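You operate a simulated robot arm through the tools that you are given. There is no shell and no other tool. Be economical: measure what you need, move in short steps, check, and stop when the job is done.

You run a simulated robot arm. Do the job below in one go: nothing can be reset, and whatever is moved stays where it is left.

Task
Wipe the stain off the sill and stand the blue pot there.
Fine: on the white saucer; use the green cloth and lay it back; set the pot down softly. Set down upright: pot holding a fern. What is to be rubbed or washed off counts as gone when no trace of it is left.
Where things are to end (x, y in the base frame): white saucer within 0.06 m of [0.45, 0.46].

Only the result counts: the job must be done as asked and must still hold three seconds after the hand-in. Knocking over, shifting, dropping, spilling or breaking anything else fails it. Flat cloth is picked up by pressing the open fingertips on it (5 to 10 N) and closing them slowly along it; thin cloth reads only 2 to 8 mm in the jaws.

Robot
A 7-joint arm with a two-finger parallel gripper, fixed in place. Base frame: the origin is at the foot of the arm, x ahead of it, y to its left, z up. Lengths are in m, angles in degrees, forces in N, time in s.
With the tool pointing down near the work surface it reaches from about 0.22 to 0.74 m from the base axis. Its first joint turns from -166.0 to 166.0 degrees. Payload 1.57 kg.
The tool frame sits at the grasp point between the pads (the TCP): z along the fingers, y along the line on which they close. The tips reach 0.03 m beyond it. Largest opening 0.11 m; finger width 0.024, thickness 0.012; the body of the gripper, 0.048 by 0.112 m, starts 0.078 m behind the TCP.
Orientation is that of the tool frame in the base frame, as [roll, pitch, yaw] about the fixed x, y, z axes, in that order (R = Rz(yaw) Ry(pitch) Rx(roll)). With the fingers straight down and closing along the base's y, the tool's x points along the base's -x, its y along +y and its z along -z.

Tools
- The arm moves only by the tool jog_arm. Its argument "deltas" is a list of rows, each a list of 7 numbers: the shift along the tool's x, y, z in mm, then the turn, a rotation vector about the tool's x, y, z in degrees, then the closure in counts, from 0 (fully open) to 255 (shut). In form: [[dx, dy, dz, ax, ay, az, grip], ...]. A call has 1 to 12 rows; each row is the pose to reach, as a shift and turn from the pose commanded when the call began, along the tool's axes at that moment. A row lasts 0.2 s, in which the tool goes at most 0.05 m and 8.6 degrees; a call with a longer step from one row to the next is refused whole, and so is a gripper value outside its range. A pose out of reach is approached as far as the arm can. The call stops where the force on the tool passes 40 N (or 10 N more than at its start, if that is more) or the arm is blocked; 0.2 s more then pass. The fingers move at their own pace (about 0.045 m/s each) and stop on an object; they squeeze with about 43 N. The grip force told is the motor's: it shows also when the fingers shut on nothing. Time passes only in rows, and 0.2 s behind the last, so rows that repeat a pose let the fingers close. The reply holds the time, the measured pose of the TCP, the force on the tool along the base axes, the opening and the grip force, in the units named above and with some noise, with the torque about the TCP (base axes, N m) and any sound that the robot's microphone picked up, and new pictures: "views" is both (left out), scene, wrist or none.
- Cameras (640 x 400 px; columns grow to the right, rows downward): "scene" is fixed at [0.2293, 0.5071, 1.6172]; the picture's right is [0.38, -0.93, 0.00], its down [-0.90, -0.37, -0.22] and it looks along [0.20, 0.08, -0.98] (base axes); focal length 323 px, centre (320, 200). "wrist" rides on the gripper at [0.07, 0.016, -0.141] in the tool frame; the picture's right is [-0.23, 0.97, 0.00], its down [-0.86, -0.20, -0.48] and it looks along [-0.47, -0.11, 0.88] (tool axes); focal length 222 px, centre (320, 200). There is no depth. A picture from a camera that has moved, and an enlarged one, comes with that camera's place and axes in the base frame and with its lens. The place of the scene camera against the robot may be out by one fixed shift of up to 0.025 m in any direction.
- move_column(by): slides the trunk up (or, below 0, down) by that many m; the arm rides with it, the base frame stays. It gives what a move gives, with no picture.
- close_up(camera, box): a new picture of the part [left, top, right, bottom] of that camera's present view, enlarged. No time passes.
- close_job(): hands the job in; it is judged then, once.

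Go step by step. Nothing tells you positions but the pictures and the camera data: compare them with the known pose of the tool, close in by small moves and look again before you grip or let go. The budget is 120 turns and 200 pictures, counting those below and the enlarged ones. Unless the task says otherwise, let go and move clear before handing in, and close with one line.

The tools are called after "Emit:" as a command line: name --pt "numbers of a row" for each row, then --argument value for the rest, lists and objects as JSON in quotes. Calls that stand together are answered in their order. jog_arm: Moves the arm, as the interface text tells. Its arguments: {"type":"object","properties":{"deltas":{"type":"array","items":{"type":"array","items":{"type":"number"}}},"views":{"type":"string","enum":["both","scene","wrist","none"]}},"required":["deltas"]} The other tools are called the same way: move_column (by) slides the trunk up or down; close_up (camera, box) takes an enlarged picture of a part of a camera's view; close_job () hands the job in.

At the start:

```text
time: 0.0
tool_pos: [0.3144, 0.3654, 1.0947]
tcp_rot: [-180.0, 0.0, 179.9]
wrist_force: [-0.3, -0.4, -0.2]
wrist_torque: [0.0, 0.01, 0.0]
finger_gap: 0.1099
grip_force: 0.2
trunk travel left (down, up): [-0.525, 0.065]
```

scene: 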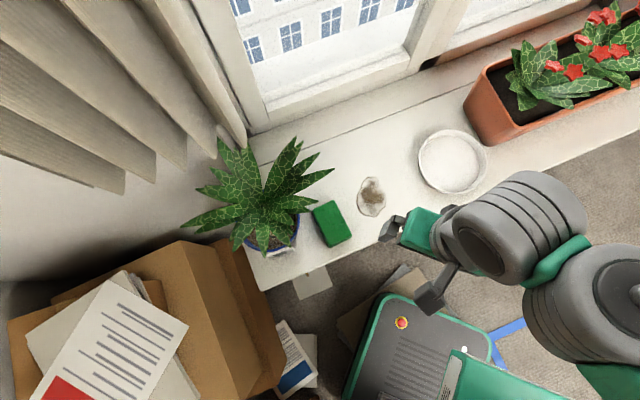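
wrist: 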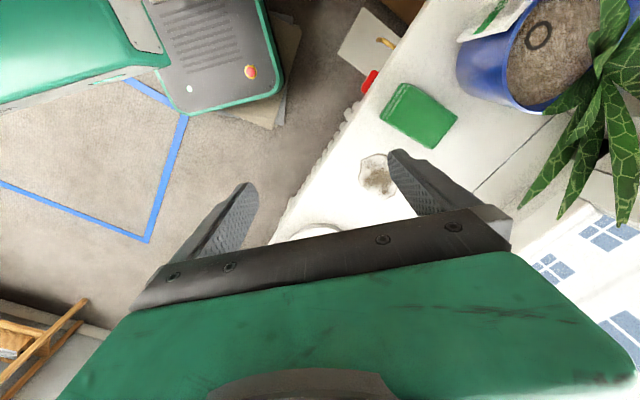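

I see the sill with a stain near (0.45, 0.46), the green cloth and blue pot to its left, and the saucer to its right. That puts the saucer's goal on the stained spot. First I'll look closer.

Emit:
close_up --camera "scene" --box '[180, 100, 500, 300]'

Emit:
close_up --camera "wrist" --box '[320, 0, 640, 200]'

```text
2.00 times, centred on (340, 200) of scene
camera zoom: at [0.2293, 0.5071, 1.6172], right [0.38, -0.93, 0.0], down [-0.9, -0.37, -0.22], along [0.2, 0.08, -0.98], focal length 647 px, centre (280, 200)
```

zoom: 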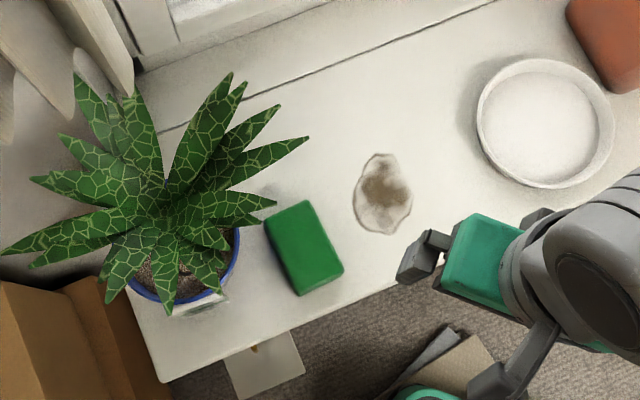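

```text
2.00 times, centred on (480, 100) of wrist
camera zoom: at [0.2443, 0.382, 1.2375], right [0.23, 0.97, 0.0], down [0.86, -0.2, 0.48], along [0.47, -0.11, -0.88], focal length 444 px, centre (0, 400)
```

zoom: 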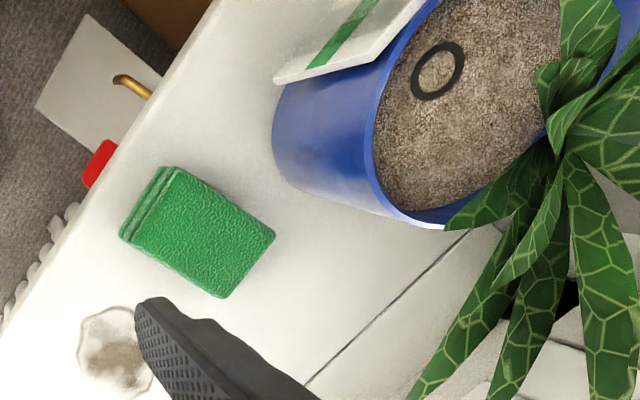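

The cloth is a folded block of about 0.06 x 0.095 m near (0.347, 0.53), with its short side along the sill. I'll turn the tool to line up with the sill and move towards the cloth at height for a better look.

Emit:
jog_arm --pt "-2 12 5 0 0 -8 0" --pt "-4 25 10 0 0 -16 0" --pt "-6 38 15 0 0 -24 0" --pt "-8 50 20 0 0 -32 0" --pt "-8 60 30 0 0 -40 0" --pt "-8 70 40 0 0 -48 0" --pt "-8 70 40 0 0 -48 0"

```text
time: 1.6
tool_pos: [0.3217, 0.435, 1.0554]
tcp_rot: [-180.0, -0.1, -131.9]
wrist_force: [0.4, 0.0, -0.2]
wrist_torque: [0.01, 0.01, 0.03]
finger_gap: 0.1099
grip_force: 0.1
trunk travel left (down, up): [-0.525, 0.065]
camera wrist: at [0.2639, 0.395, 1.1969], right [-0.57, 0.82, 0.0], down [0.72, 0.5, 0.48], along [0.39, 0.27, -0.88], focal length 222 px, centre (320, 200)
```

scene: 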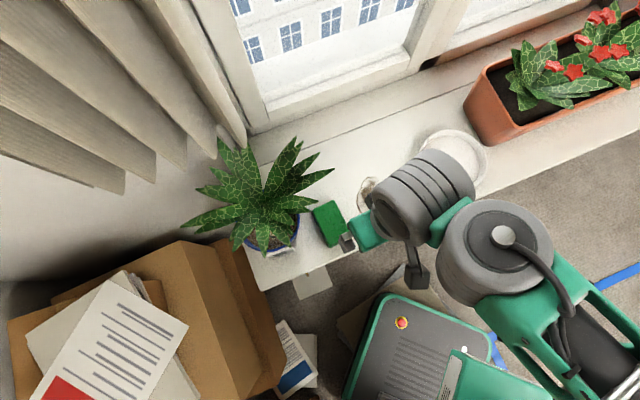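
wrist: 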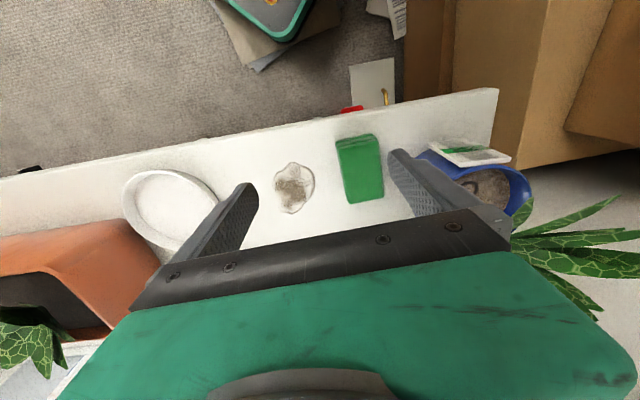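

I need the sill height more exactly, so I'll go lower over the cloth's front part and triangulate.

Emit:
jog_arm --pt "-15 13 20 0 0 0 0" --pt "-30 27 40 0 0 0 0" --pt "-40 36 70 0 0 0 0" --pt "-40 36 70 0 0 0 0"

```text
time: 2.6
tool_pos: [0.3203, 0.4896, 0.9852]
tcp_rot: [180.0, 0.0, -132.0]
wrist_force: [-0.4, 0.1, -0.6]
wrist_torque: [-0.02, -0.02, 0.04]
finger_gap: 0.1097
grip_force: 0.1
trunk travel left (down, up): [-0.525, 0.065]
camera wrist: at [0.2625, 0.4493, 1.1269], right [-0.57, 0.82, 0.0], down [0.72, 0.5, 0.48], along [0.39, 0.27, -0.88], focal length 222 px, centre (320, 200)
```

scene: 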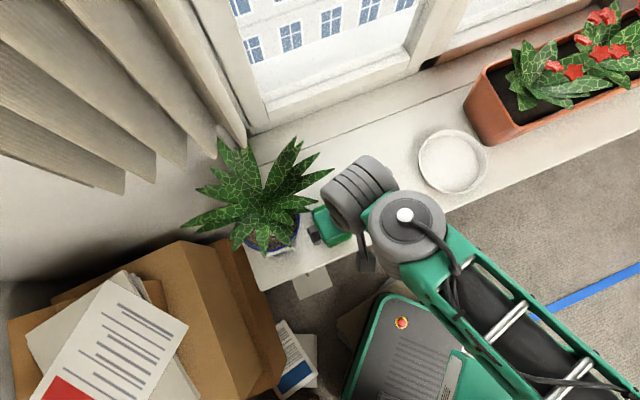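
wrist: 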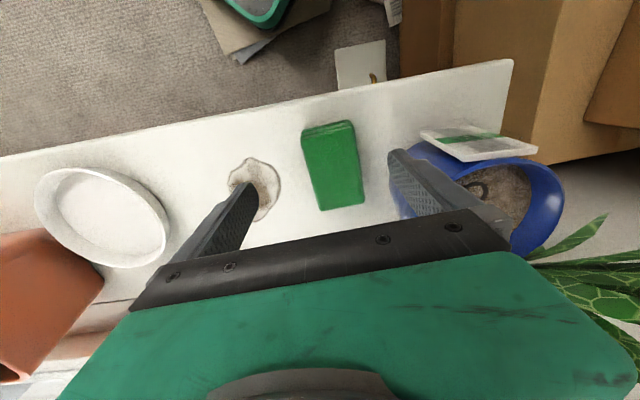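

Triangulated: sill z ≈ 0.778, stain ≈ (0.458, 0.462), cloth centre ≈ (0.353, 0.542). I'll partly close the fingers and move down over the front of the cloth.

Emit:
jog_arm --pt "-17 5 10 0 0 0 50" --pt "-34 10 30 0 0 0 50" --pt "-34 10 70 0 0 0 50" --pt "-34 10 110 0 0 0 50" --pt "-34 10 115 0 0 0 50"

```text
time: 3.8
tool_pos: [0.3374, 0.5246, 0.8803]
tcp_rot: [179.9, 0.6, -132.1]
wrist_force: [-3.2, -4.4, 15.8]
wrist_torque: [-0.78, -0.36, -0.28]
finger_gap: 0.0889
grip_force: 0.5
trunk travel left (down, up): [-0.525, 0.065]
stopped in row 5: the force on the tool passed its limit at 45 N (the readings are from after the stop); the commanded pose is now the measured one
camera wrist: at [0.2777, 0.4837, 1.0215], right [-0.57, 0.82, 0.01], down [0.72, 0.5, 0.49], along [0.4, 0.28, -0.87], focal length 222 px, centre (320, 200)
```

scene: 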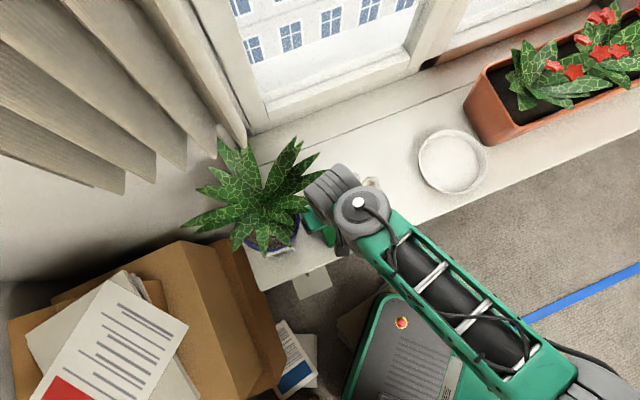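
wrist: 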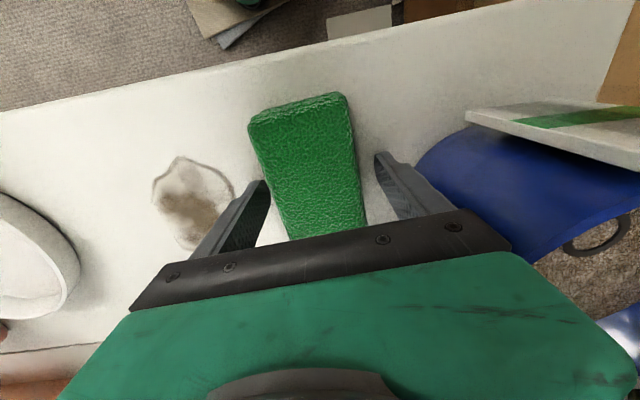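

The tips are touching the sill, so it is higher than I estimated: z ≈ 0.85, with the cloth between the fingers and the stain near (0.425–0.44, 0.45). I'll lift 3 mm and close slowly on the cloth.

Emit:
jog_arm --pt "0 0 -3 0 0 0 50" --pt "0 0 -3 0 0 0 65" --pt "0 0 -3 0 0 0 80" --pt "0 0 -3 0 0 0 95" --pt "0 0 -3 0 0 0 110" --pt "0 0 -3 0 0 0 125" --pt "0 0 -3 0 0 0 140" --pt "0 0 -3 0 0 0 155" --pt "0 0 -3 0 0 0 155"

```text
time: 5.8
tool_pos: [0.3382, 0.526, 0.8804]
tcp_rot: [179.9, 0.5, -132.0]
wrist_force: [3.7, -3.1, 6.3]
wrist_torque: [-0.27, -0.26, 0.09]
finger_gap: 0.0593
grip_force: 43.1
trunk travel left (down, up): [-0.525, 0.065]
camera wrist: at [0.2784, 0.4838, 1.0217], right [-0.57, 0.82, 0.0], down [0.72, 0.5, 0.48], along [0.4, 0.28, -0.87], focal length 222 px, centre (320, 200)
```

scene: 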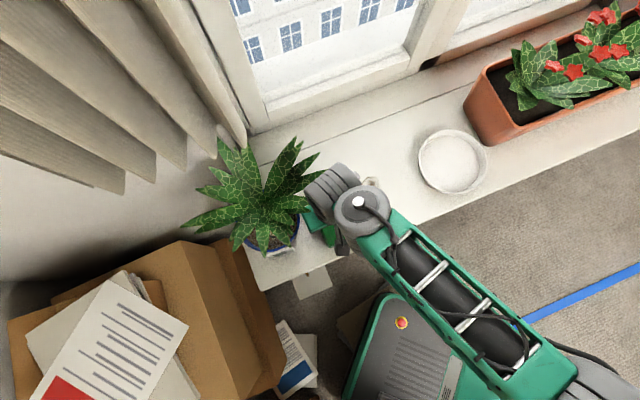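
wrist: 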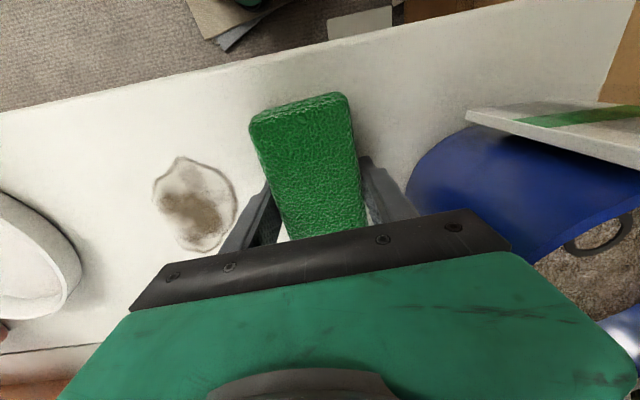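

I have hold of the cloth at a 59 mm gap, but the tips are flush with the sill. I'll re-grip about 7 mm higher so that the cloth rubs and not the fingertips.

Emit:
jog_arm --pt "0 0 0 0 0 0 70" --pt "0 0 0 0 0 0 70" --pt "0 0 -4 0 0 0 70" --pt "0 0 -8 0 0 0 70" --pt "0 0 -8 0 0 0 90" --pt "0 0 -8 0 0 0 105" --pt "0 0 -8 0 0 0 120" --pt "0 0 -8 0 0 0 140" --pt "0 0 -8 0 0 0 160" --pt "0 0 -8 0 0 0 160" --views "wrist"

```text
time: 8.0
tool_pos: [0.3385, 0.5265, 0.888]
tcp_rot: [179.8, 0.4, -132.1]
wrist_force: [-0.4, -0.5, 0.3]
wrist_torque: [0.01, -0.03, 0.04]
finger_gap: 0.059
grip_force: 43.5
trunk travel left (down, up): [-0.525, 0.065]
camera wrist: at [0.2781, 0.4842, 1.0296], right [-0.57, 0.82, 0.0], down [0.72, 0.5, 0.48], along [0.4, 0.28, -0.87], focal length 222 px, centre (320, 200)
```

wrist: 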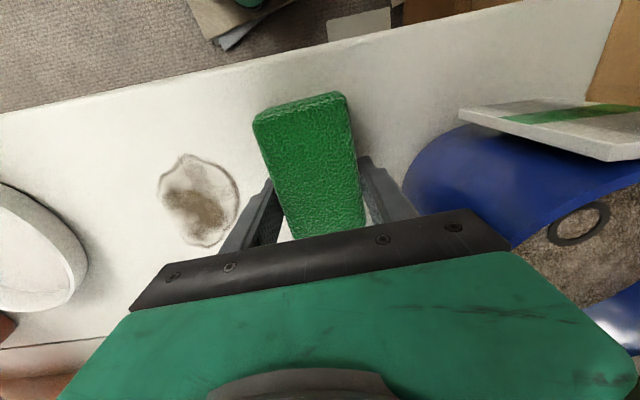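

The re-grip is clean at TCP (0.3385, 0.5265), which is the place to lay the cloth back. I'll lift it and carry it over the stain near (0.427, 0.452).

Emit:
jog_arm --pt "0 0 -15 0 0 0 170" --pt "0 0 -30 0 0 0 170" --pt "0 -30 -30 0 0 0 170" --pt "0 -60 -30 0 0 0 170" --pt "-2 -90 -30 0 0 0 170" --pt "-4 -116 -30 0 0 0 170" --pt "-4 -116 -30 0 0 0 170"

```text
time: 9.6
tool_pos: [0.4256, 0.4497, 0.917]
tcp_rot: [180.0, 0.4, -132.0]
wrist_force: [0.1, 0.1, -0.4]
wrist_torque: [0.02, 0.03, 0.0]
finger_gap: 0.0592
grip_force: 43.4
trunk travel left (down, up): [-0.525, 0.065]
camera wrist: at [0.3661, 0.4088, 1.0589], right [-0.57, 0.82, 0.0], down [0.72, 0.5, 0.48], along [0.4, 0.28, -0.87], focal length 222 px, centre (320, 200)
```

scene: 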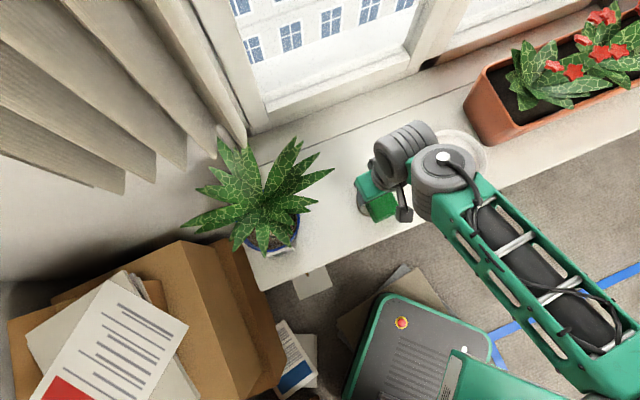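
wrist: 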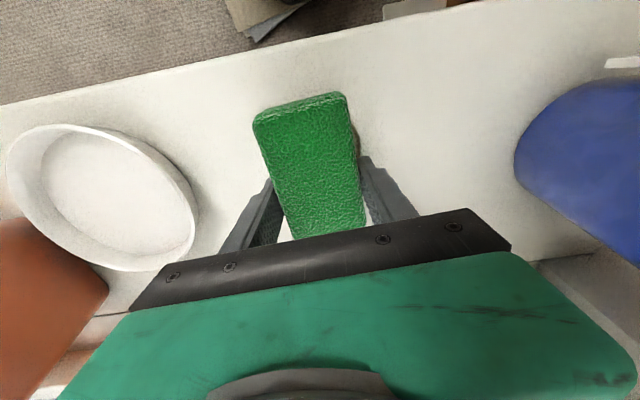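

The cloth is over the stain. I'll lower it to the sill and press lightly.

Emit:
jog_arm --pt "0 0 15 0 0 0 170" --pt "0 0 25 0 0 0 170" --pt "0 0 29 0 0 0 170" --pt "0 0 31 0 0 0 170" --pt "0 0 31 0 0 0 170" --views "none"

```text
time: 10.8
tool_pos: [0.4263, 0.4509, 0.8876]
tcp_rot: [179.9, 0.5, -132.1]
wrist_force: [-1.2, -1.9, 8.1]
wrist_torque: [-0.44, 0.36, -0.01]
finger_gap: 0.0593
grip_force: 43.6
trunk travel left (down, up): [-0.525, 0.065]
```

Pressing at 8 N. Now I'll wipe with back-and-forth strokes.

Emit:
jog_arm --pt "0 20 0 0 0 0 170" --pt "0 40 0 0 0 0 170" --pt "0 15 0 0 0 0 170" --pt "0 -15 0 0 0 0 170" --pt "0 -40 0 0 0 0 170" --pt "-12 -40 0 0 0 0 170" --pt "-25 -40 0 0 0 0 170" --pt "-25 -15 0 0 0 0 170" --pt "-25 15 0 0 0 0 170" --pt "-25 40 0 0 0 0 170" --pt "-12 40 0 0 0 0 170" --pt "0 40 0 0 0 0 170" --views "scene"

Emit:
jog_arm --pt "12 0 0 0 0 0 170" --pt "25 0 0 0 0 0 170" --pt "25 -25 0 0 0 0 170" --pt "25 -50 0 0 0 0 170" --pt "25 -80 0 0 0 0 170" --pt "0 -80 0 0 0 0 170" --pt "0 -55 0 0 0 0 170" --pt "0 -25 0 0 0 0 170" --pt "0 0 0 0 0 0 170" --views "scene"

```text
time: 13.4
tool_pos: [0.3958, 0.4762, 0.8875]
tcp_rot: [179.9, 0.5, -132.0]
wrist_force: [-0.6, 3.7, 11.6]
wrist_torque: [0.42, -0.31, 0.09]
finger_gap: 0.0592
grip_force: 42.5
trunk travel left (down, up): [-0.525, 0.065]
```

scene: 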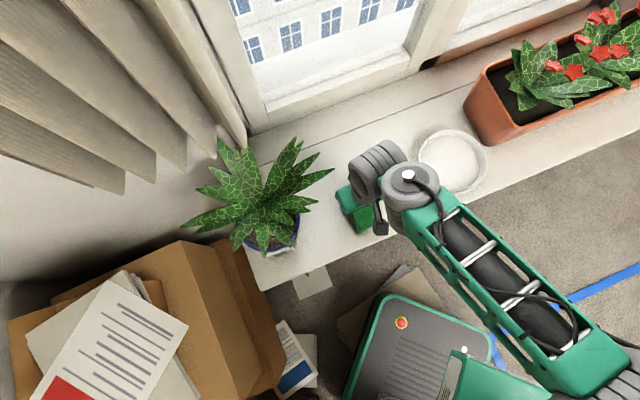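

```text
time: 15.4
tool_pos: [0.3943, 0.4774, 0.8875]
tcp_rot: [-180.0, 0.5, -132.1]
wrist_force: [2.1, 0.1, 10.5]
wrist_torque: [0.1, -0.32, -0.21]
finger_gap: 0.0592
grip_force: 43.2
trunk travel left (down, up): [-0.525, 0.065]
```

scene: 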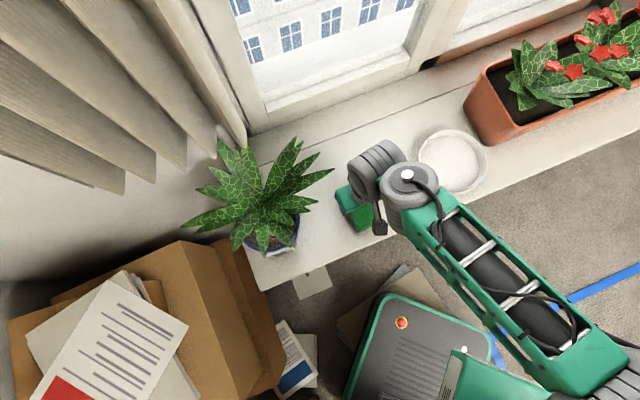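

Next I'll lift, move back towards the cloth's place and look at the stained spot.

Emit:
jog_arm --pt "0 0 -15 0 0 0 170" --pt "0 0 -30 0 0 0 170" --pt "0 25 -30 0 0 0 170" --pt "0 50 -30 0 0 0 170" --pt "3 74 -30 0 0 0 170" --pt "3 74 -30 0 0 0 170"

Emit:
close_up --camera "wrist" --box '[80, 100, 280, 260]'

Emit:
close_up --camera "scene" --box '[280, 120, 480, 260]'

```text
time: 16.8
tool_pos: [0.3394, 0.5249, 0.916]
tcp_rot: [179.9, 0.5, -132.0]
wrist_force: [0.3, -0.9, 0.1]
wrist_torque: [0.01, 0.01, 0.01]
finger_gap: 0.0592
grip_force: 43.3
trunk travel left (down, up): [-0.525, 0.065]
camera wrist: at [0.2804, 0.4833, 1.0579], right [-0.57, 0.82, 0.0], down [0.72, 0.5, 0.48], along [0.4, 0.28, -0.87], focal length 222 px, centre (320, 200)
```

scene: 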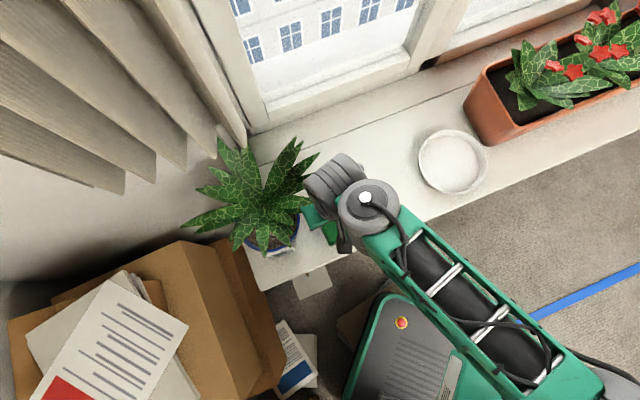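
wrist: 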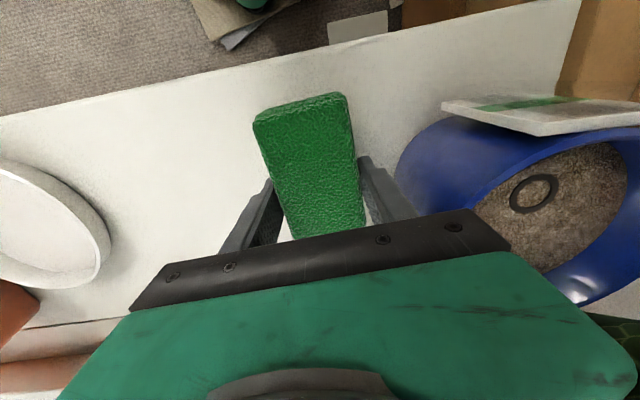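

```text
2.50 times, centred on (180, 180) of wrist
camera zoom: at [0.2804, 0.4833, 1.0579], right [-0.57, 0.82, 0.0], down [0.72, 0.5, 0.48], along [0.4, 0.28, -0.87], focal length 555 px, centre (670, 250)
```

zoom: 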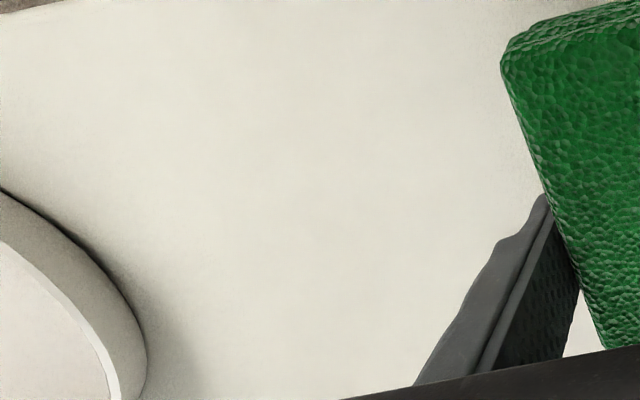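

```text
2.86 times, centred on (380, 190) of scene
camera zoom: at [0.2293, 0.5071, 1.6172], right [0.38, -0.93, 0.0], down [-0.9, -0.37, -0.22], along [0.2, 0.08, -0.98], focal length 924 px, centre (149, 229)
```

zoom: 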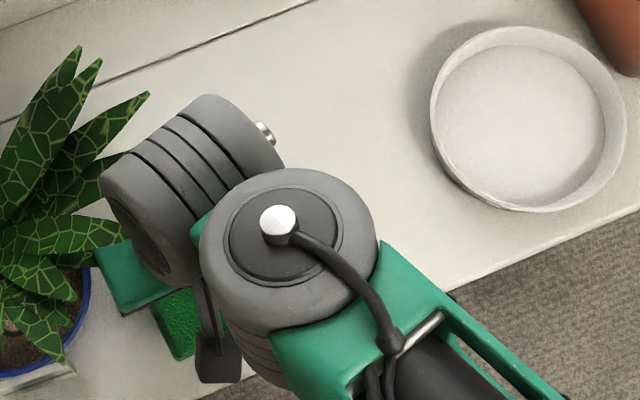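

The stain is gone. I'll lay the cloth back at its original spot and release it.

Emit:
jog_arm --pt "1 0 15 0 0 0 170" --pt "1 1 24 0 0 0 170" --pt "1 1 28 0 0 0 170" --pt "1 1 28 0 0 0 150" --pt "1 1 28 0 0 0 110" --pt "1 1 28 0 0 0 80" --pt "1 1 28 0 0 0 75" --pt "1 1 10 0 0 0 75" --pt "1 1 -30 0 0 0 75" --pt "1 1 -70 0 0 0 75" --pt "1 1 -100 0 0 0 75"

```text
time: 19.2
tool_pos: [0.3391, 0.5236, 1.0185]
tcp_rot: [179.9, 0.5, -132.1]
wrist_force: [0.4, 0.3, -0.2]
wrist_torque: [0.0, 0.0, 0.02]
finger_gap: 0.0778
grip_force: 0.0
trunk travel left (down, up): [-0.525, 0.065]
camera wrist: at [0.2791, 0.4831, 1.1598], right [-0.57, 0.82, 0.0], down [0.72, 0.5, 0.48], along [0.4, 0.28, -0.87], focal length 222 px, centre (320, 200)
```

scene: 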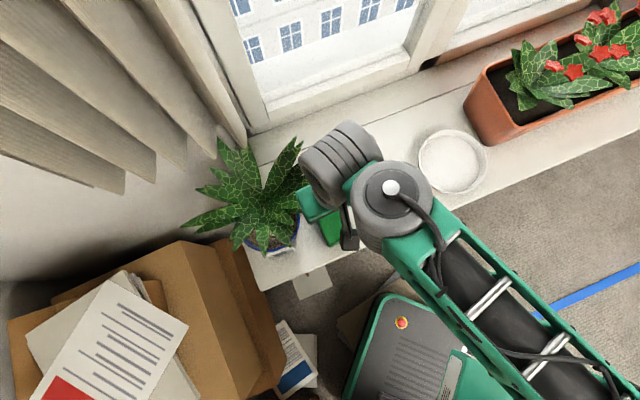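
wrist: 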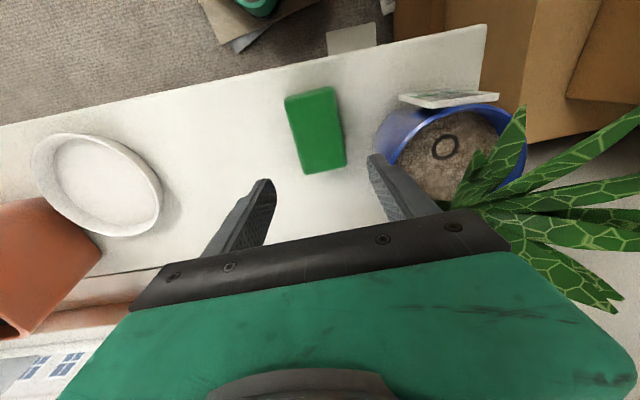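

The cloth is back in place. The saucer's centre is about (0.575, 0.303), and I plan to grip its room-side rim with the jaws radial. I'll turn the tool by 90° and go above that rim.

Emit:
jog_arm --pt "7.6 -29.4 0 0 0 8.18 75" --pt "15.2 -58.8 0 0 0 16.36 75" --pt "22.8 -88.2 0 0 0 24.5 75" --pt "30.4 -117.6 0 0 0 32.7 75" --pt "38 -147 0 0 0 40.9 75" --pt "45.6 -176.4 0 0 0 49.1 75" --pt "53.2 -205.8 0 0 0 57.3 75" --pt "60.8 -235.2 0 0 0 65.5 75" --pt "68.4 -264.6 0 0 0 73.6 75" --pt "76 -294 0 0 0 81.8 75" --pt "83.7 -323.5 0 0 0 90 75" --pt "83.7 -323.5 0 0 0 90 75"

```text
time: 21.8
tool_pos: [0.5216, 0.2441, 1.0153]
tcp_rot: [179.6, 0.0, 137.8]
wrist_force: [-1.2, -0.7, -0.4]
wrist_torque: [0.02, 0.02, 0.0]
finger_gap: 0.0777
grip_force: 0.1
trunk travel left (down, up): [-0.525, 0.065]
camera wrist: at [0.4807, 0.3019, 1.1583], right [0.82, 0.57, 0.01], down [0.5, -0.72, 0.48], along [0.28, -0.39, -0.88], focal length 222 px, centre (320, 200)
```

scene: 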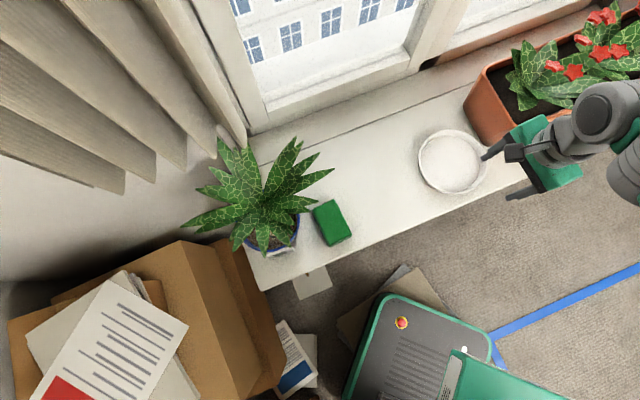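
wrist: 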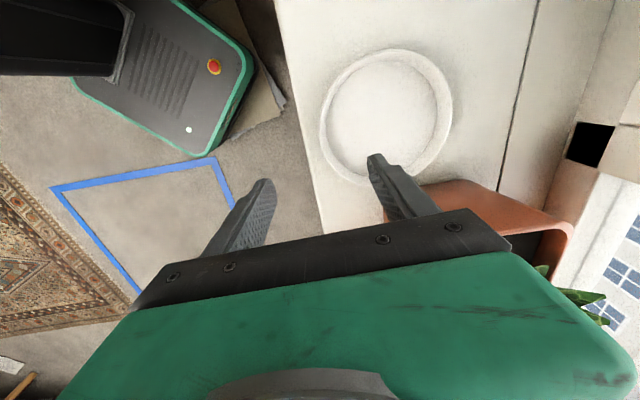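

The spot is clean in the scene view. The rim's room-side point is about (0.517, 0.258), so I'll shift there and come down partway.

Emit:
jog_arm --pt "6 4 20 0 0 0 75" --pt "12 7 50 0 0 0 75" --pt "12 7 80 0 0 0 75" --pt "12 7 95 0 0 0 75" --pt "12 7 95 0 0 0 75"

Emit:
close_up --camera "wrist" --box '[200, 60, 480, 235]'

```text
time: 23.0
tool_pos: [0.5172, 0.2586, 0.922]
tcp_rot: [179.6, -0.1, 138.1]
wrist_force: [0.1, -0.4, 0.0]
wrist_torque: [-0.02, -0.04, 0.01]
finger_gap: 0.0777
grip_force: 0.1
trunk travel left (down, up): [-0.525, 0.065]
camera wrist: at [0.4766, 0.3165, 1.0642], right [0.82, 0.57, 0.01], down [0.5, -0.72, 0.48], along [0.28, -0.39, -0.88], focal length 222 px, centre (320, 200)
```

scene: 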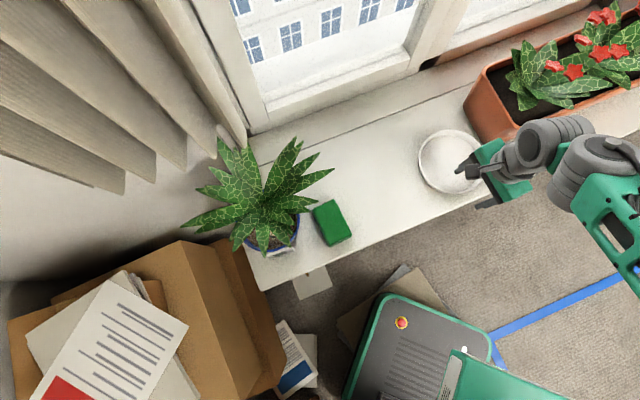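
wrist: 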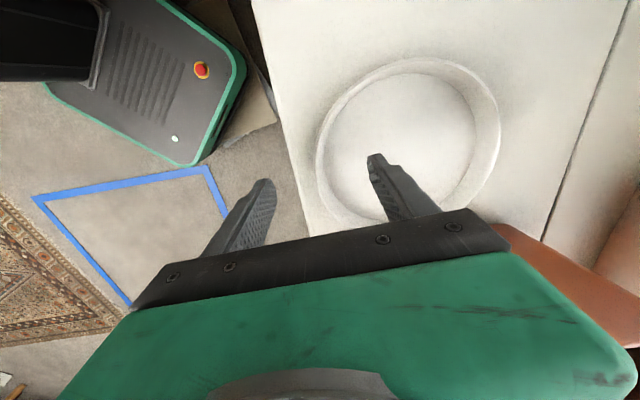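

```text
2.29 times, centred on (340, 148) of wrist
camera zoom: at [0.4766, 0.3165, 1.0642], right [0.82, 0.57, 0.01], down [0.5, -0.72, 0.48], along [0.28, -0.39, -0.88], focal length 508 px, centre (274, 320)
```

zoom: 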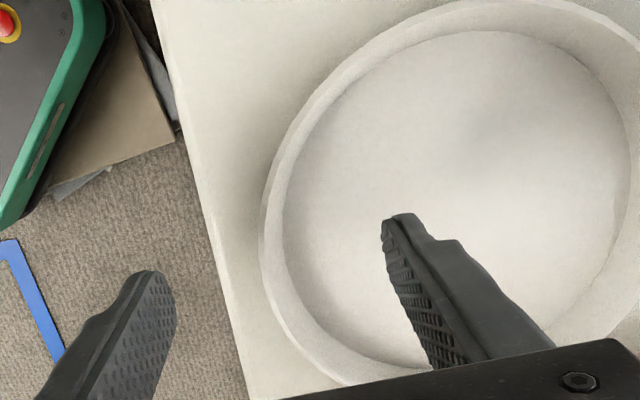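

The rim wall sits between the fingers. I'll turn 5° to be radial, go down so the tips are about 1 cm above the sill, and close gently.

Emit:
jog_arm --pt "0 0 15 0 0 -5 75" --pt "0 0 26 0 0 -5 75" --pt "0 0 31 0 0 -5 75" --pt "0 0 31 0 0 -5 75" --views "wrist"

```text
time: 24.0
tool_pos: [0.5187, 0.2577, 0.8915]
tcp_rot: [179.5, 0.0, 142.9]
wrist_force: [0.5, 0.0, 0.0]
wrist_torque: [0.01, 0.0, -0.02]
finger_gap: 0.0776
grip_force: 0.0
trunk travel left (down, up): [-0.525, 0.065]
camera wrist: at [0.4716, 0.3132, 1.0333], right [0.77, 0.64, 0.01], down [0.56, -0.68, 0.48], along [0.31, -0.36, -0.88], focal length 222 px, centre (320, 200)
```

wrist: 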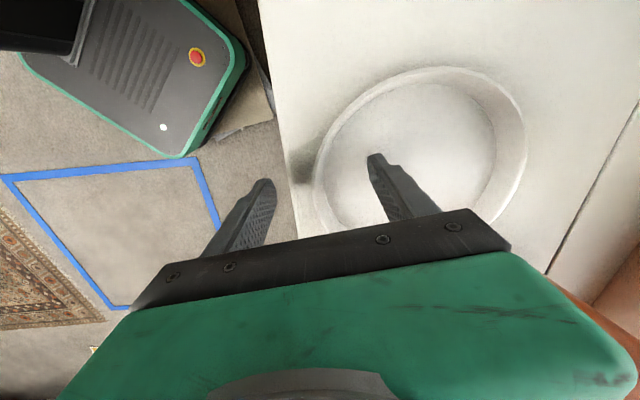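

Emit:
jog_arm --pt "0 0 0 0 0 0 100" --pt "0 0 0 0 0 0 125" --pt "0 0 0 0 0 0 150" --pt "0 0 0 0 0 0 175" --pt "0 0 0 0 0 0 200" --pt "0 0 0 0 0 0 220" --pt "0 0 0 0 0 0 240" --pt "0 0 0 0 0 0 255" --pt "0 0 0 0 0 0 255" --views "both"

```text
time: 26.0
tool_pos: [0.5173, 0.2589, 0.892]
tcp_rot: [179.5, 0.0, 142.9]
wrist_force: [1.0, -0.2, 1.9]
wrist_torque: [0.29, -0.2, -0.14]
finger_gap: 0.0063
grip_force: 26.1
trunk travel left (down, up): [-0.525, 0.065]
camera wrist: at [0.4714, 0.3132, 1.0337], right [0.77, 0.64, 0.01], down [0.56, -0.68, 0.48], along [0.31, -0.36, -0.88], focal length 222 px, centre (320, 200)
```

scene: 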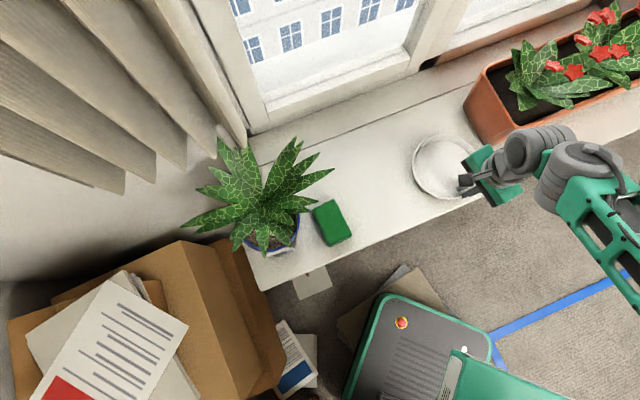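
wrist: 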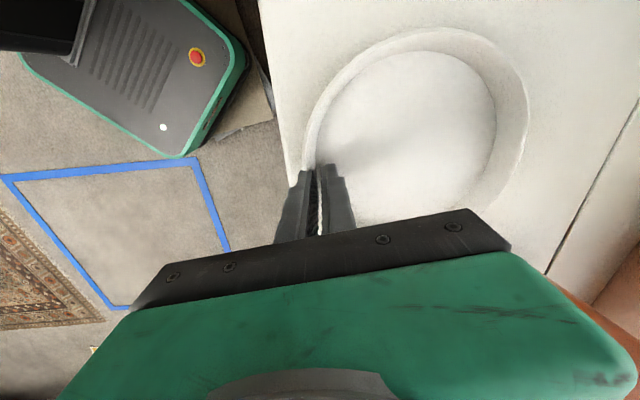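

The rim is held, with a 6 mm wall. I'll lift a little and see how it hangs.

Emit:
jog_arm --pt "0 0 -5 0 0 0 255" --pt "0 0 -12 0 0 0 255" --pt "0 0 -20 0 0 0 255" --pt "0 0 -20 0 0 0 255"

```text
time: 27.0
tool_pos: [0.5176, 0.2587, 0.9116]
tcp_rot: [179.6, -0.1, 142.9]
wrist_force: [0.3, 1.2, 1.1]
wrist_torque: [0.26, -0.23, 0.02]
finger_gap: 0.0045
grip_force: 25.5
trunk travel left (down, up): [-0.525, 0.065]
camera wrist: at [0.4715, 0.3129, 1.0539], right [0.77, 0.64, 0.01], down [0.56, -0.68, 0.48], along [0.31, -0.36, -0.88], focal length 222 px, centre (320, 200)
```

scene: 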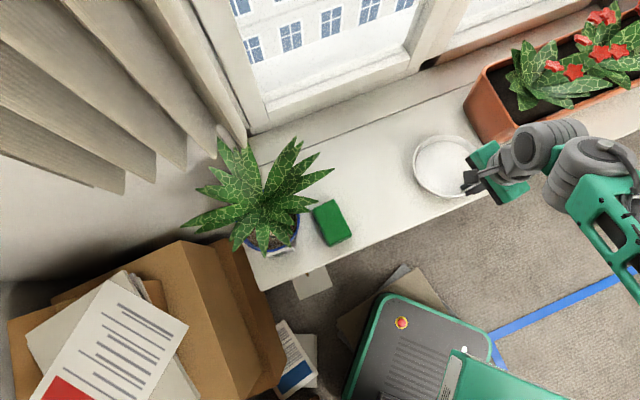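
wrist: 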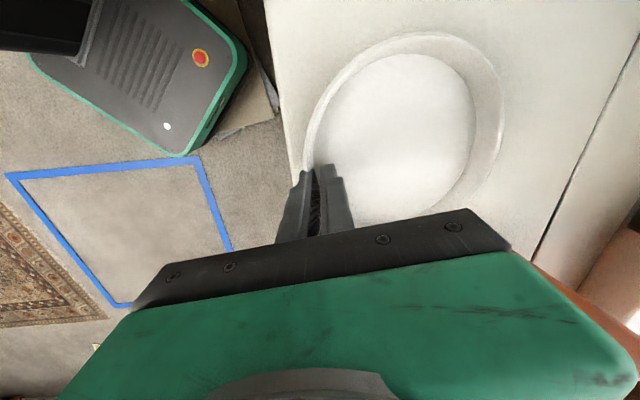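

Emit:
close_up --camera "wrist" --box '[250, 110, 410, 250]'

Emit:
close_up --camera "scene" --box '[390, 110, 550, 220]'

```text
2.86 times, centred on (330, 180) of wrist
camera zoom: at [0.4715, 0.3129, 1.0539], right [0.77, 0.64, 0.01], down [0.56, -0.68, 0.48], along [0.31, -0.36, -0.88], focal length 635 px, centre (291, 257)
```

zoom: 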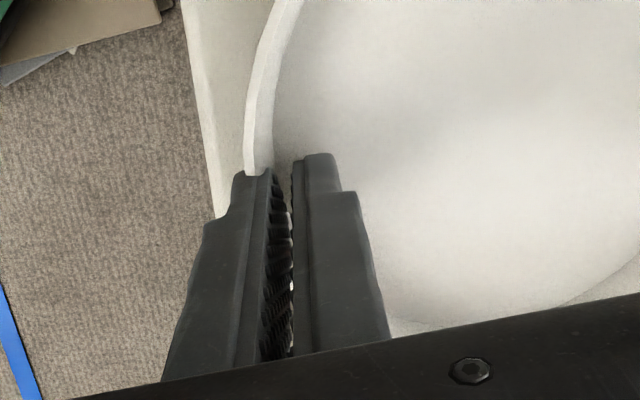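

```text
3.64 times, centred on (470, 165) of scene
camera zoom: at [0.2293, 0.5071, 1.6172], right [0.38, -0.93, 0.0], down [-0.9, -0.37, -0.22], along [0.2, 0.08, -0.98], focal length 1176 px, centre (-226, 327)
```

zoom: 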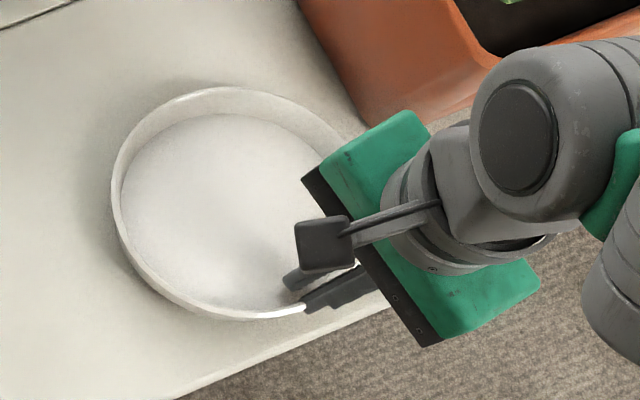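

The rim slides in the jaws when lifted, so I'll lower it back and slide the saucer along the flat sill instead. I'll open up to re-align first.

Emit:
jog_arm --pt "0 0 8 0 0 0 255" --pt "0 0 16 0 0 0 255" --pt "0 0 20 0 0 0 255" --pt "0 0 20 0 0 0 200" --pt "0 0 20 0 0 0 170" --pt "0 0 20 0 0 0 150" --pt "0 0 20 0 0 0 150"

Emit:
close_up --camera "scene" --box '[390, 110, 550, 220]'

```text
time: 28.6
tool_pos: [0.5188, 0.2583, 0.8895]
tcp_rot: [179.5, 0.0, 142.9]
wrist_force: [0.7, 0.8, -0.1]
wrist_torque: [0.01, 0.01, 0.0]
finger_gap: 0.0453
grip_force: 0.2
trunk travel left (down, up): [-0.525, 0.065]
camera wrist: at [0.4716, 0.313, 1.0328], right [0.77, 0.64, 0.01], down [0.56, -0.68, 0.48], along [0.31, -0.36, -0.88], focal length 222 px, centre (320, 200)
```

scene: 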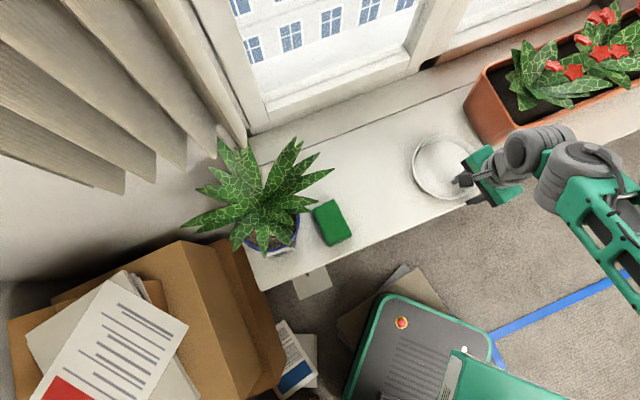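
wrist: 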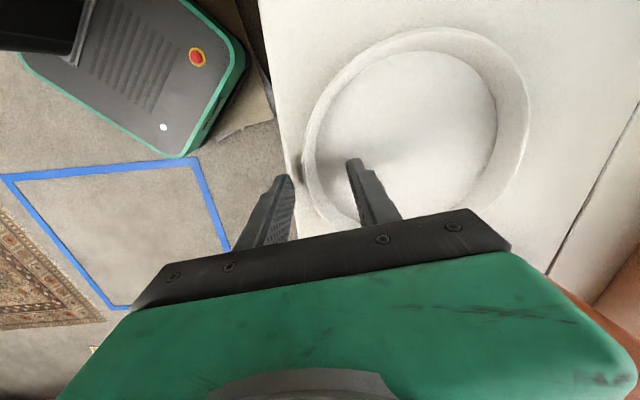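

```text
3.64 times, centred on (470, 165) of scene
camera zoom: at [0.2293, 0.5071, 1.6172], right [0.38, -0.93, 0.0], down [-0.9, -0.37, -0.22], along [0.2, 0.08, -0.98], focal length 1176 px, centre (-226, 327)
```

zoom: 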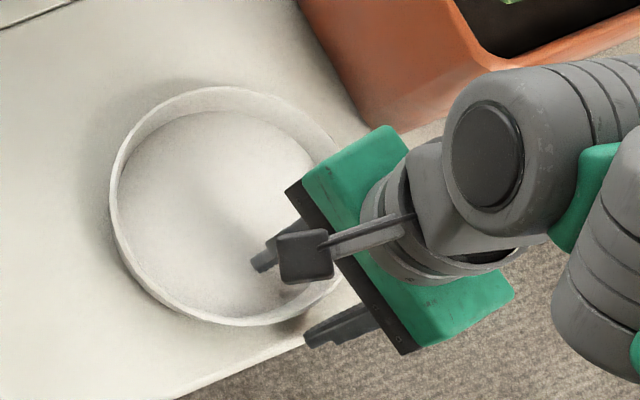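

The saucer's centre is now about (0.547, 0.332), so the radial direction is 16° off my jaws. I'll rotate, go 3 mm deeper and re-grip.

Emit:
jog_arm --pt "0 0 1 0 0 -8 150" --pt "0 0 3 0 0 -16 150" --pt "0 0 3 0 0 -16 170" --pt "0 0 3 0 0 -16 190" --pt "0 0 3 0 0 -16 210" --pt "0 0 3 0 0 -16 230" --pt "0 0 3 0 0 -16 255" --pt "0 0 3 0 0 -16 255" --pt "0 0 3 0 0 -16 255"

```text
time: 30.6
tool_pos: [0.5173, 0.2587, 0.8869]
tcp_rot: [179.4, 0.1, 158.9]
wrist_force: [-0.3, 0.6, 2.9]
wrist_torque: [0.39, -0.19, 0.19]
finger_gap: 0.007
grip_force: 26.4
trunk travel left (down, up): [-0.525, 0.065]
camera wrist: at [0.4578, 0.2986, 1.0302], right [0.56, 0.83, 0.01], down [0.72, -0.5, 0.48], along [0.4, -0.26, -0.88], focal length 222 px, centre (320, 200)
```

scene: 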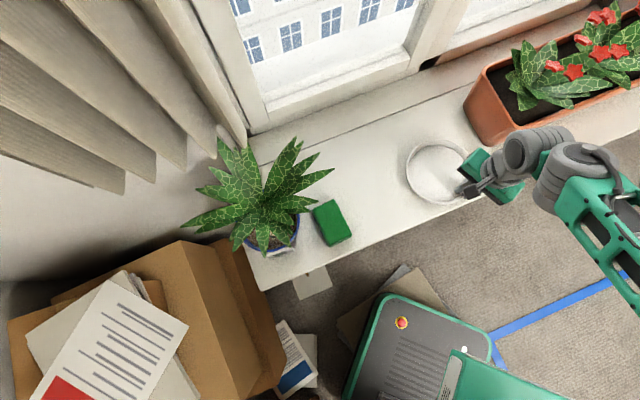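
wrist: 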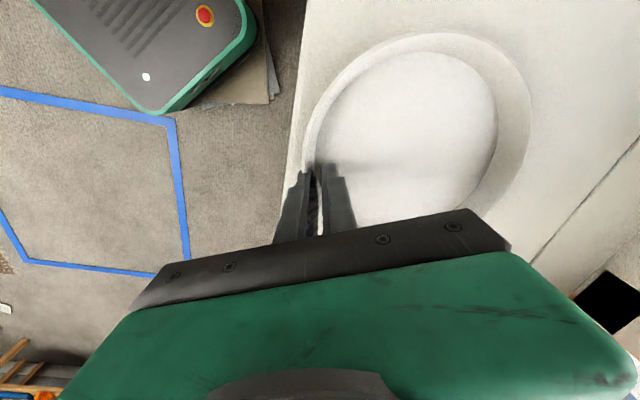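

The rim conforms to the jaws now, and the scene camera puts the saucer's centre at about (0.545, 0.331). I'll test with a small lift.

Emit:
jog_arm --pt "0 0 0 0 0 0 255" --pt "0 0 -4 0 0 0 255" --pt "0 0 -8 0 0 0 255" --pt "0 0 -8 0 0 0 255" --views "wrist"

Emit:
close_up --camera "scene" --box '[390, 110, 550, 220]'

```text
time: 31.6
tool_pos: [0.5186, 0.2595, 0.8963]
tcp_rot: [179.6, 0.1, 158.9]
wrist_force: [-0.8, 0.3, 2.3]
wrist_torque: [0.3, -0.3, -0.18]
finger_gap: 0.0061
grip_force: 25.6
trunk travel left (down, up): [-0.525, 0.065]
camera wrist: at [0.4585, 0.2989, 1.0376], right [0.56, 0.83, 0.01], down [0.72, -0.5, 0.48], along [0.4, -0.26, -0.88], focal length 222 px, centre (320, 200)
```

wrist: 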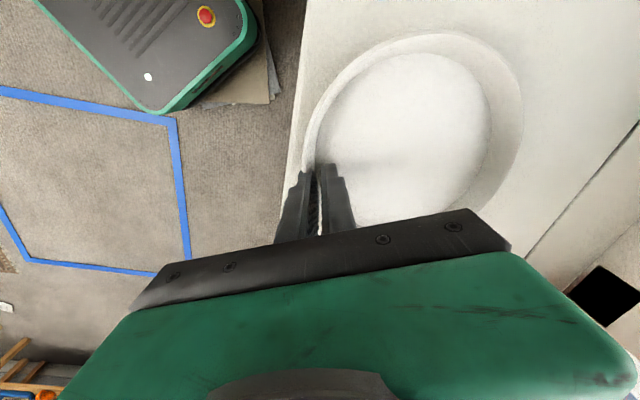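

```text
3.64 times, centred on (470, 165) of scene
camera zoom: at [0.2293, 0.5071, 1.6172], right [0.38, -0.93, 0.0], down [-0.9, -0.37, -0.22], along [0.2, 0.08, -0.98], focal length 1176 px, centre (-226, 327)
```

zoom: 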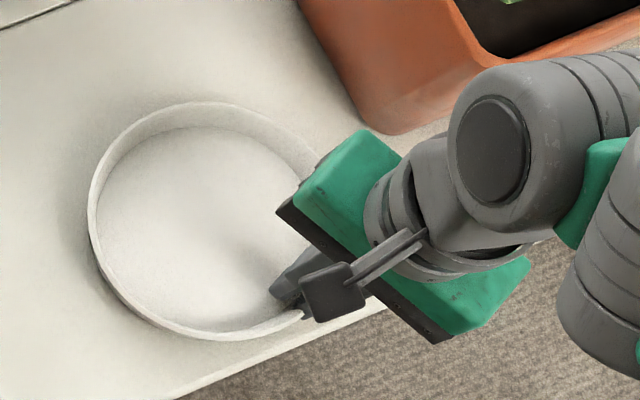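

The wall is tapered, so lifting slips. Instead I'll lower it flush and slide the saucer along the sill towards (0.46, 0.45), in two stages with a check.

Emit:
jog_arm --pt "0 0 5 0 0 0 255" --pt "0 0 9 0 0 0 255" --pt "12 8 9 0 0 0 255" --pt "24 16 9 0 0 0 255" --pt "36 24 9 0 0 0 255" --pt "48 32 9 0 0 0 255" --pt "61 41 9 0 0 0 255" --pt "61 41 9 0 0 0 255"

```text
time: 33.4
tool_pos: [0.4744, 0.3181, 0.8858]
tcp_rot: [179.5, 0.0, 159.0]
wrist_force: [2.8, -2.8, 20.6]
wrist_torque: [0.39, -0.03, -0.08]
finger_gap: 0.0069
grip_force: 26.3
trunk travel left (down, up): [-0.525, 0.065]
camera wrist: at [0.415, 0.3576, 1.028], right [0.56, 0.83, 0.01], down [0.72, -0.5, 0.48], along [0.4, -0.26, -0.88], focal length 222 px, centre (320, 200)
```

scene: 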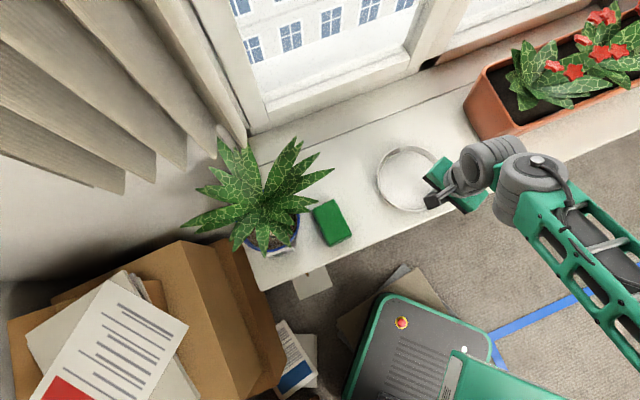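
wrist: 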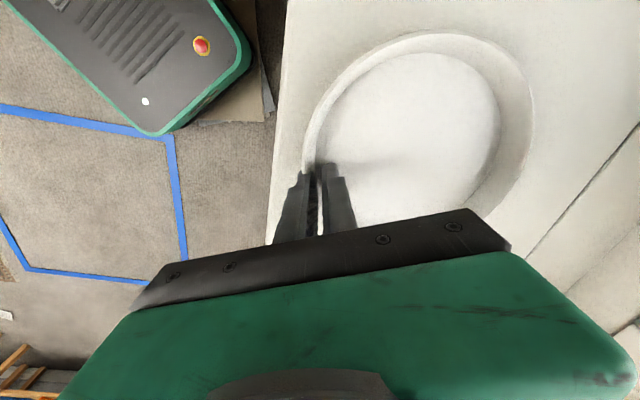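

Emit:
jog_arm --pt "12 8 -1.5 0 0 0 255" --pt "24 16 -1.5 0 0 0 255" --pt "36 24 -1.5 0 0 0 255" --pt "48 32 -1.5 0 0 0 255" --pt "62 41 -1.5 0 0 0 255" --pt "62 41 -1.5 0 0 0 255"

```text
time: 34.8
tool_pos: [0.4323, 0.3793, 0.8888]
tcp_rot: [179.5, 0.1, 159.1]
wrist_force: [2.4, 0.4, 0.9]
wrist_torque: [0.21, -0.4, -0.43]
finger_gap: 0.0047
grip_force: 26.1
trunk travel left (down, up): [-0.525, 0.065]
camera wrist: at [0.3723, 0.419, 1.0303], right [0.56, 0.83, 0.01], down [0.72, -0.5, 0.48], along [0.4, -0.26, -0.88], focal length 222 px, centre (320, 200)
```

scene: 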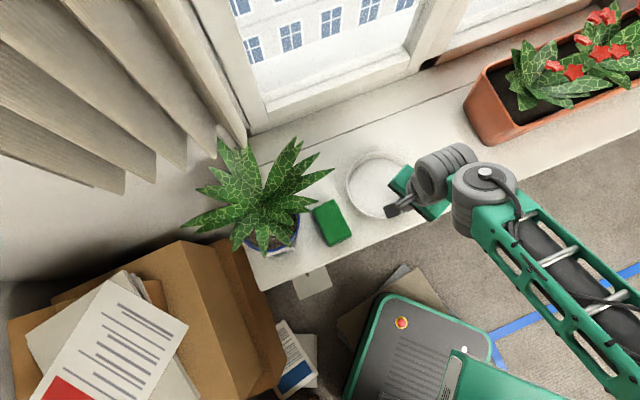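
wrist: 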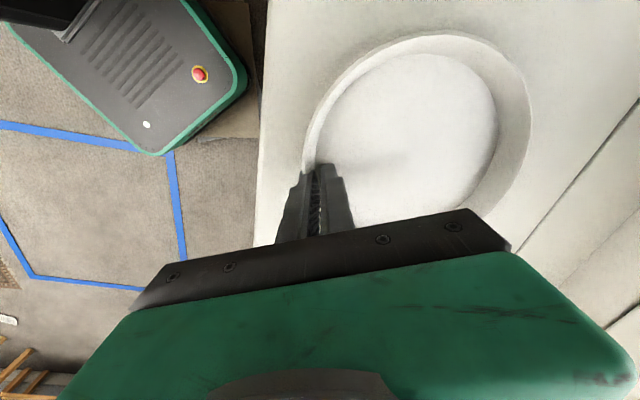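

The saucer is at about (0.462, 0.452). I'll release it and rise.

Emit:
jog_arm --pt "0 0 0 0 0 0 220" --pt "0 0 0 0 0 0 180" --pt "0 0 0 0 0 0 150" --pt "0 0 0 0 0 0 150" --pt "0 0 -30 0 0 0 150" --pt "0 0 -70 0 0 0 150" --pt "0 0 -110 0 0 0 100" --pt "0 0 -150 0 0 0 50" --pt "0 0 -190 0 0 0 0" --pt "0 0 -230 0 0 0 0"

Emit:
close_up --camera "scene" --box '[170, 120, 430, 282]'

```text
time: 37.0
tool_pos: [0.4303, 0.3776, 1.1199]
tcp_rot: [179.6, 0.1, 158.9]
wrist_force: [0.3, -0.5, 0.4]
wrist_torque: [-0.01, 0.0, -0.04]
finger_gap: 0.1104
grip_force: 0.1
trunk travel left (down, up): [-0.525, 0.065]
camera wrist: at [0.3708, 0.4175, 1.2627], right [0.56, 0.83, 0.01], down [0.72, -0.5, 0.48], along [0.4, -0.26, -0.88], focal length 222 px, centre (320, 200)
```

scene: 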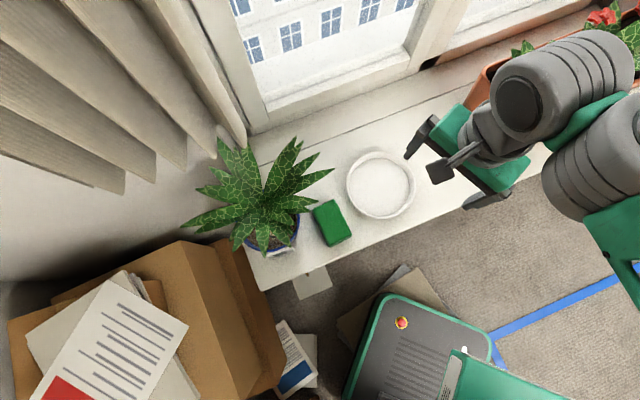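
wrist: 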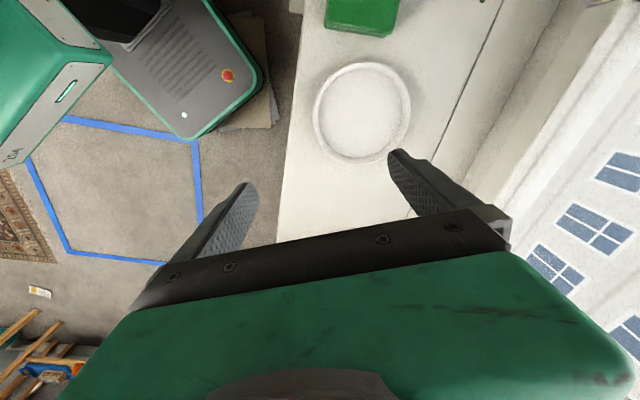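

```text
2.46 times, centred on (300, 201) of scene
camera zoom: at [0.2293, 0.5071, 1.6172], right [0.38, -0.93, 0.0], down [-0.9, -0.37, -0.22], along [0.2, 0.08, -0.98], focal length 796 px, centre (369, 198)
```

zoom: 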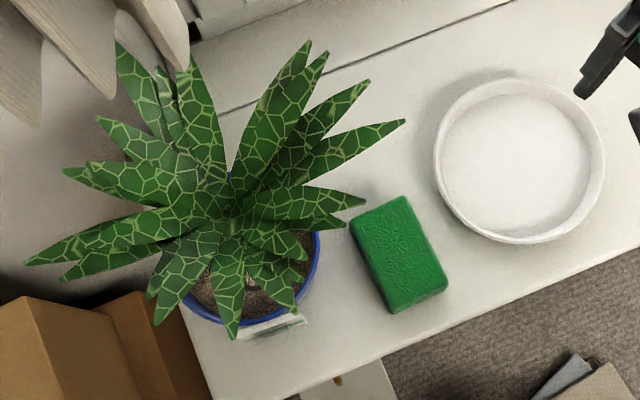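

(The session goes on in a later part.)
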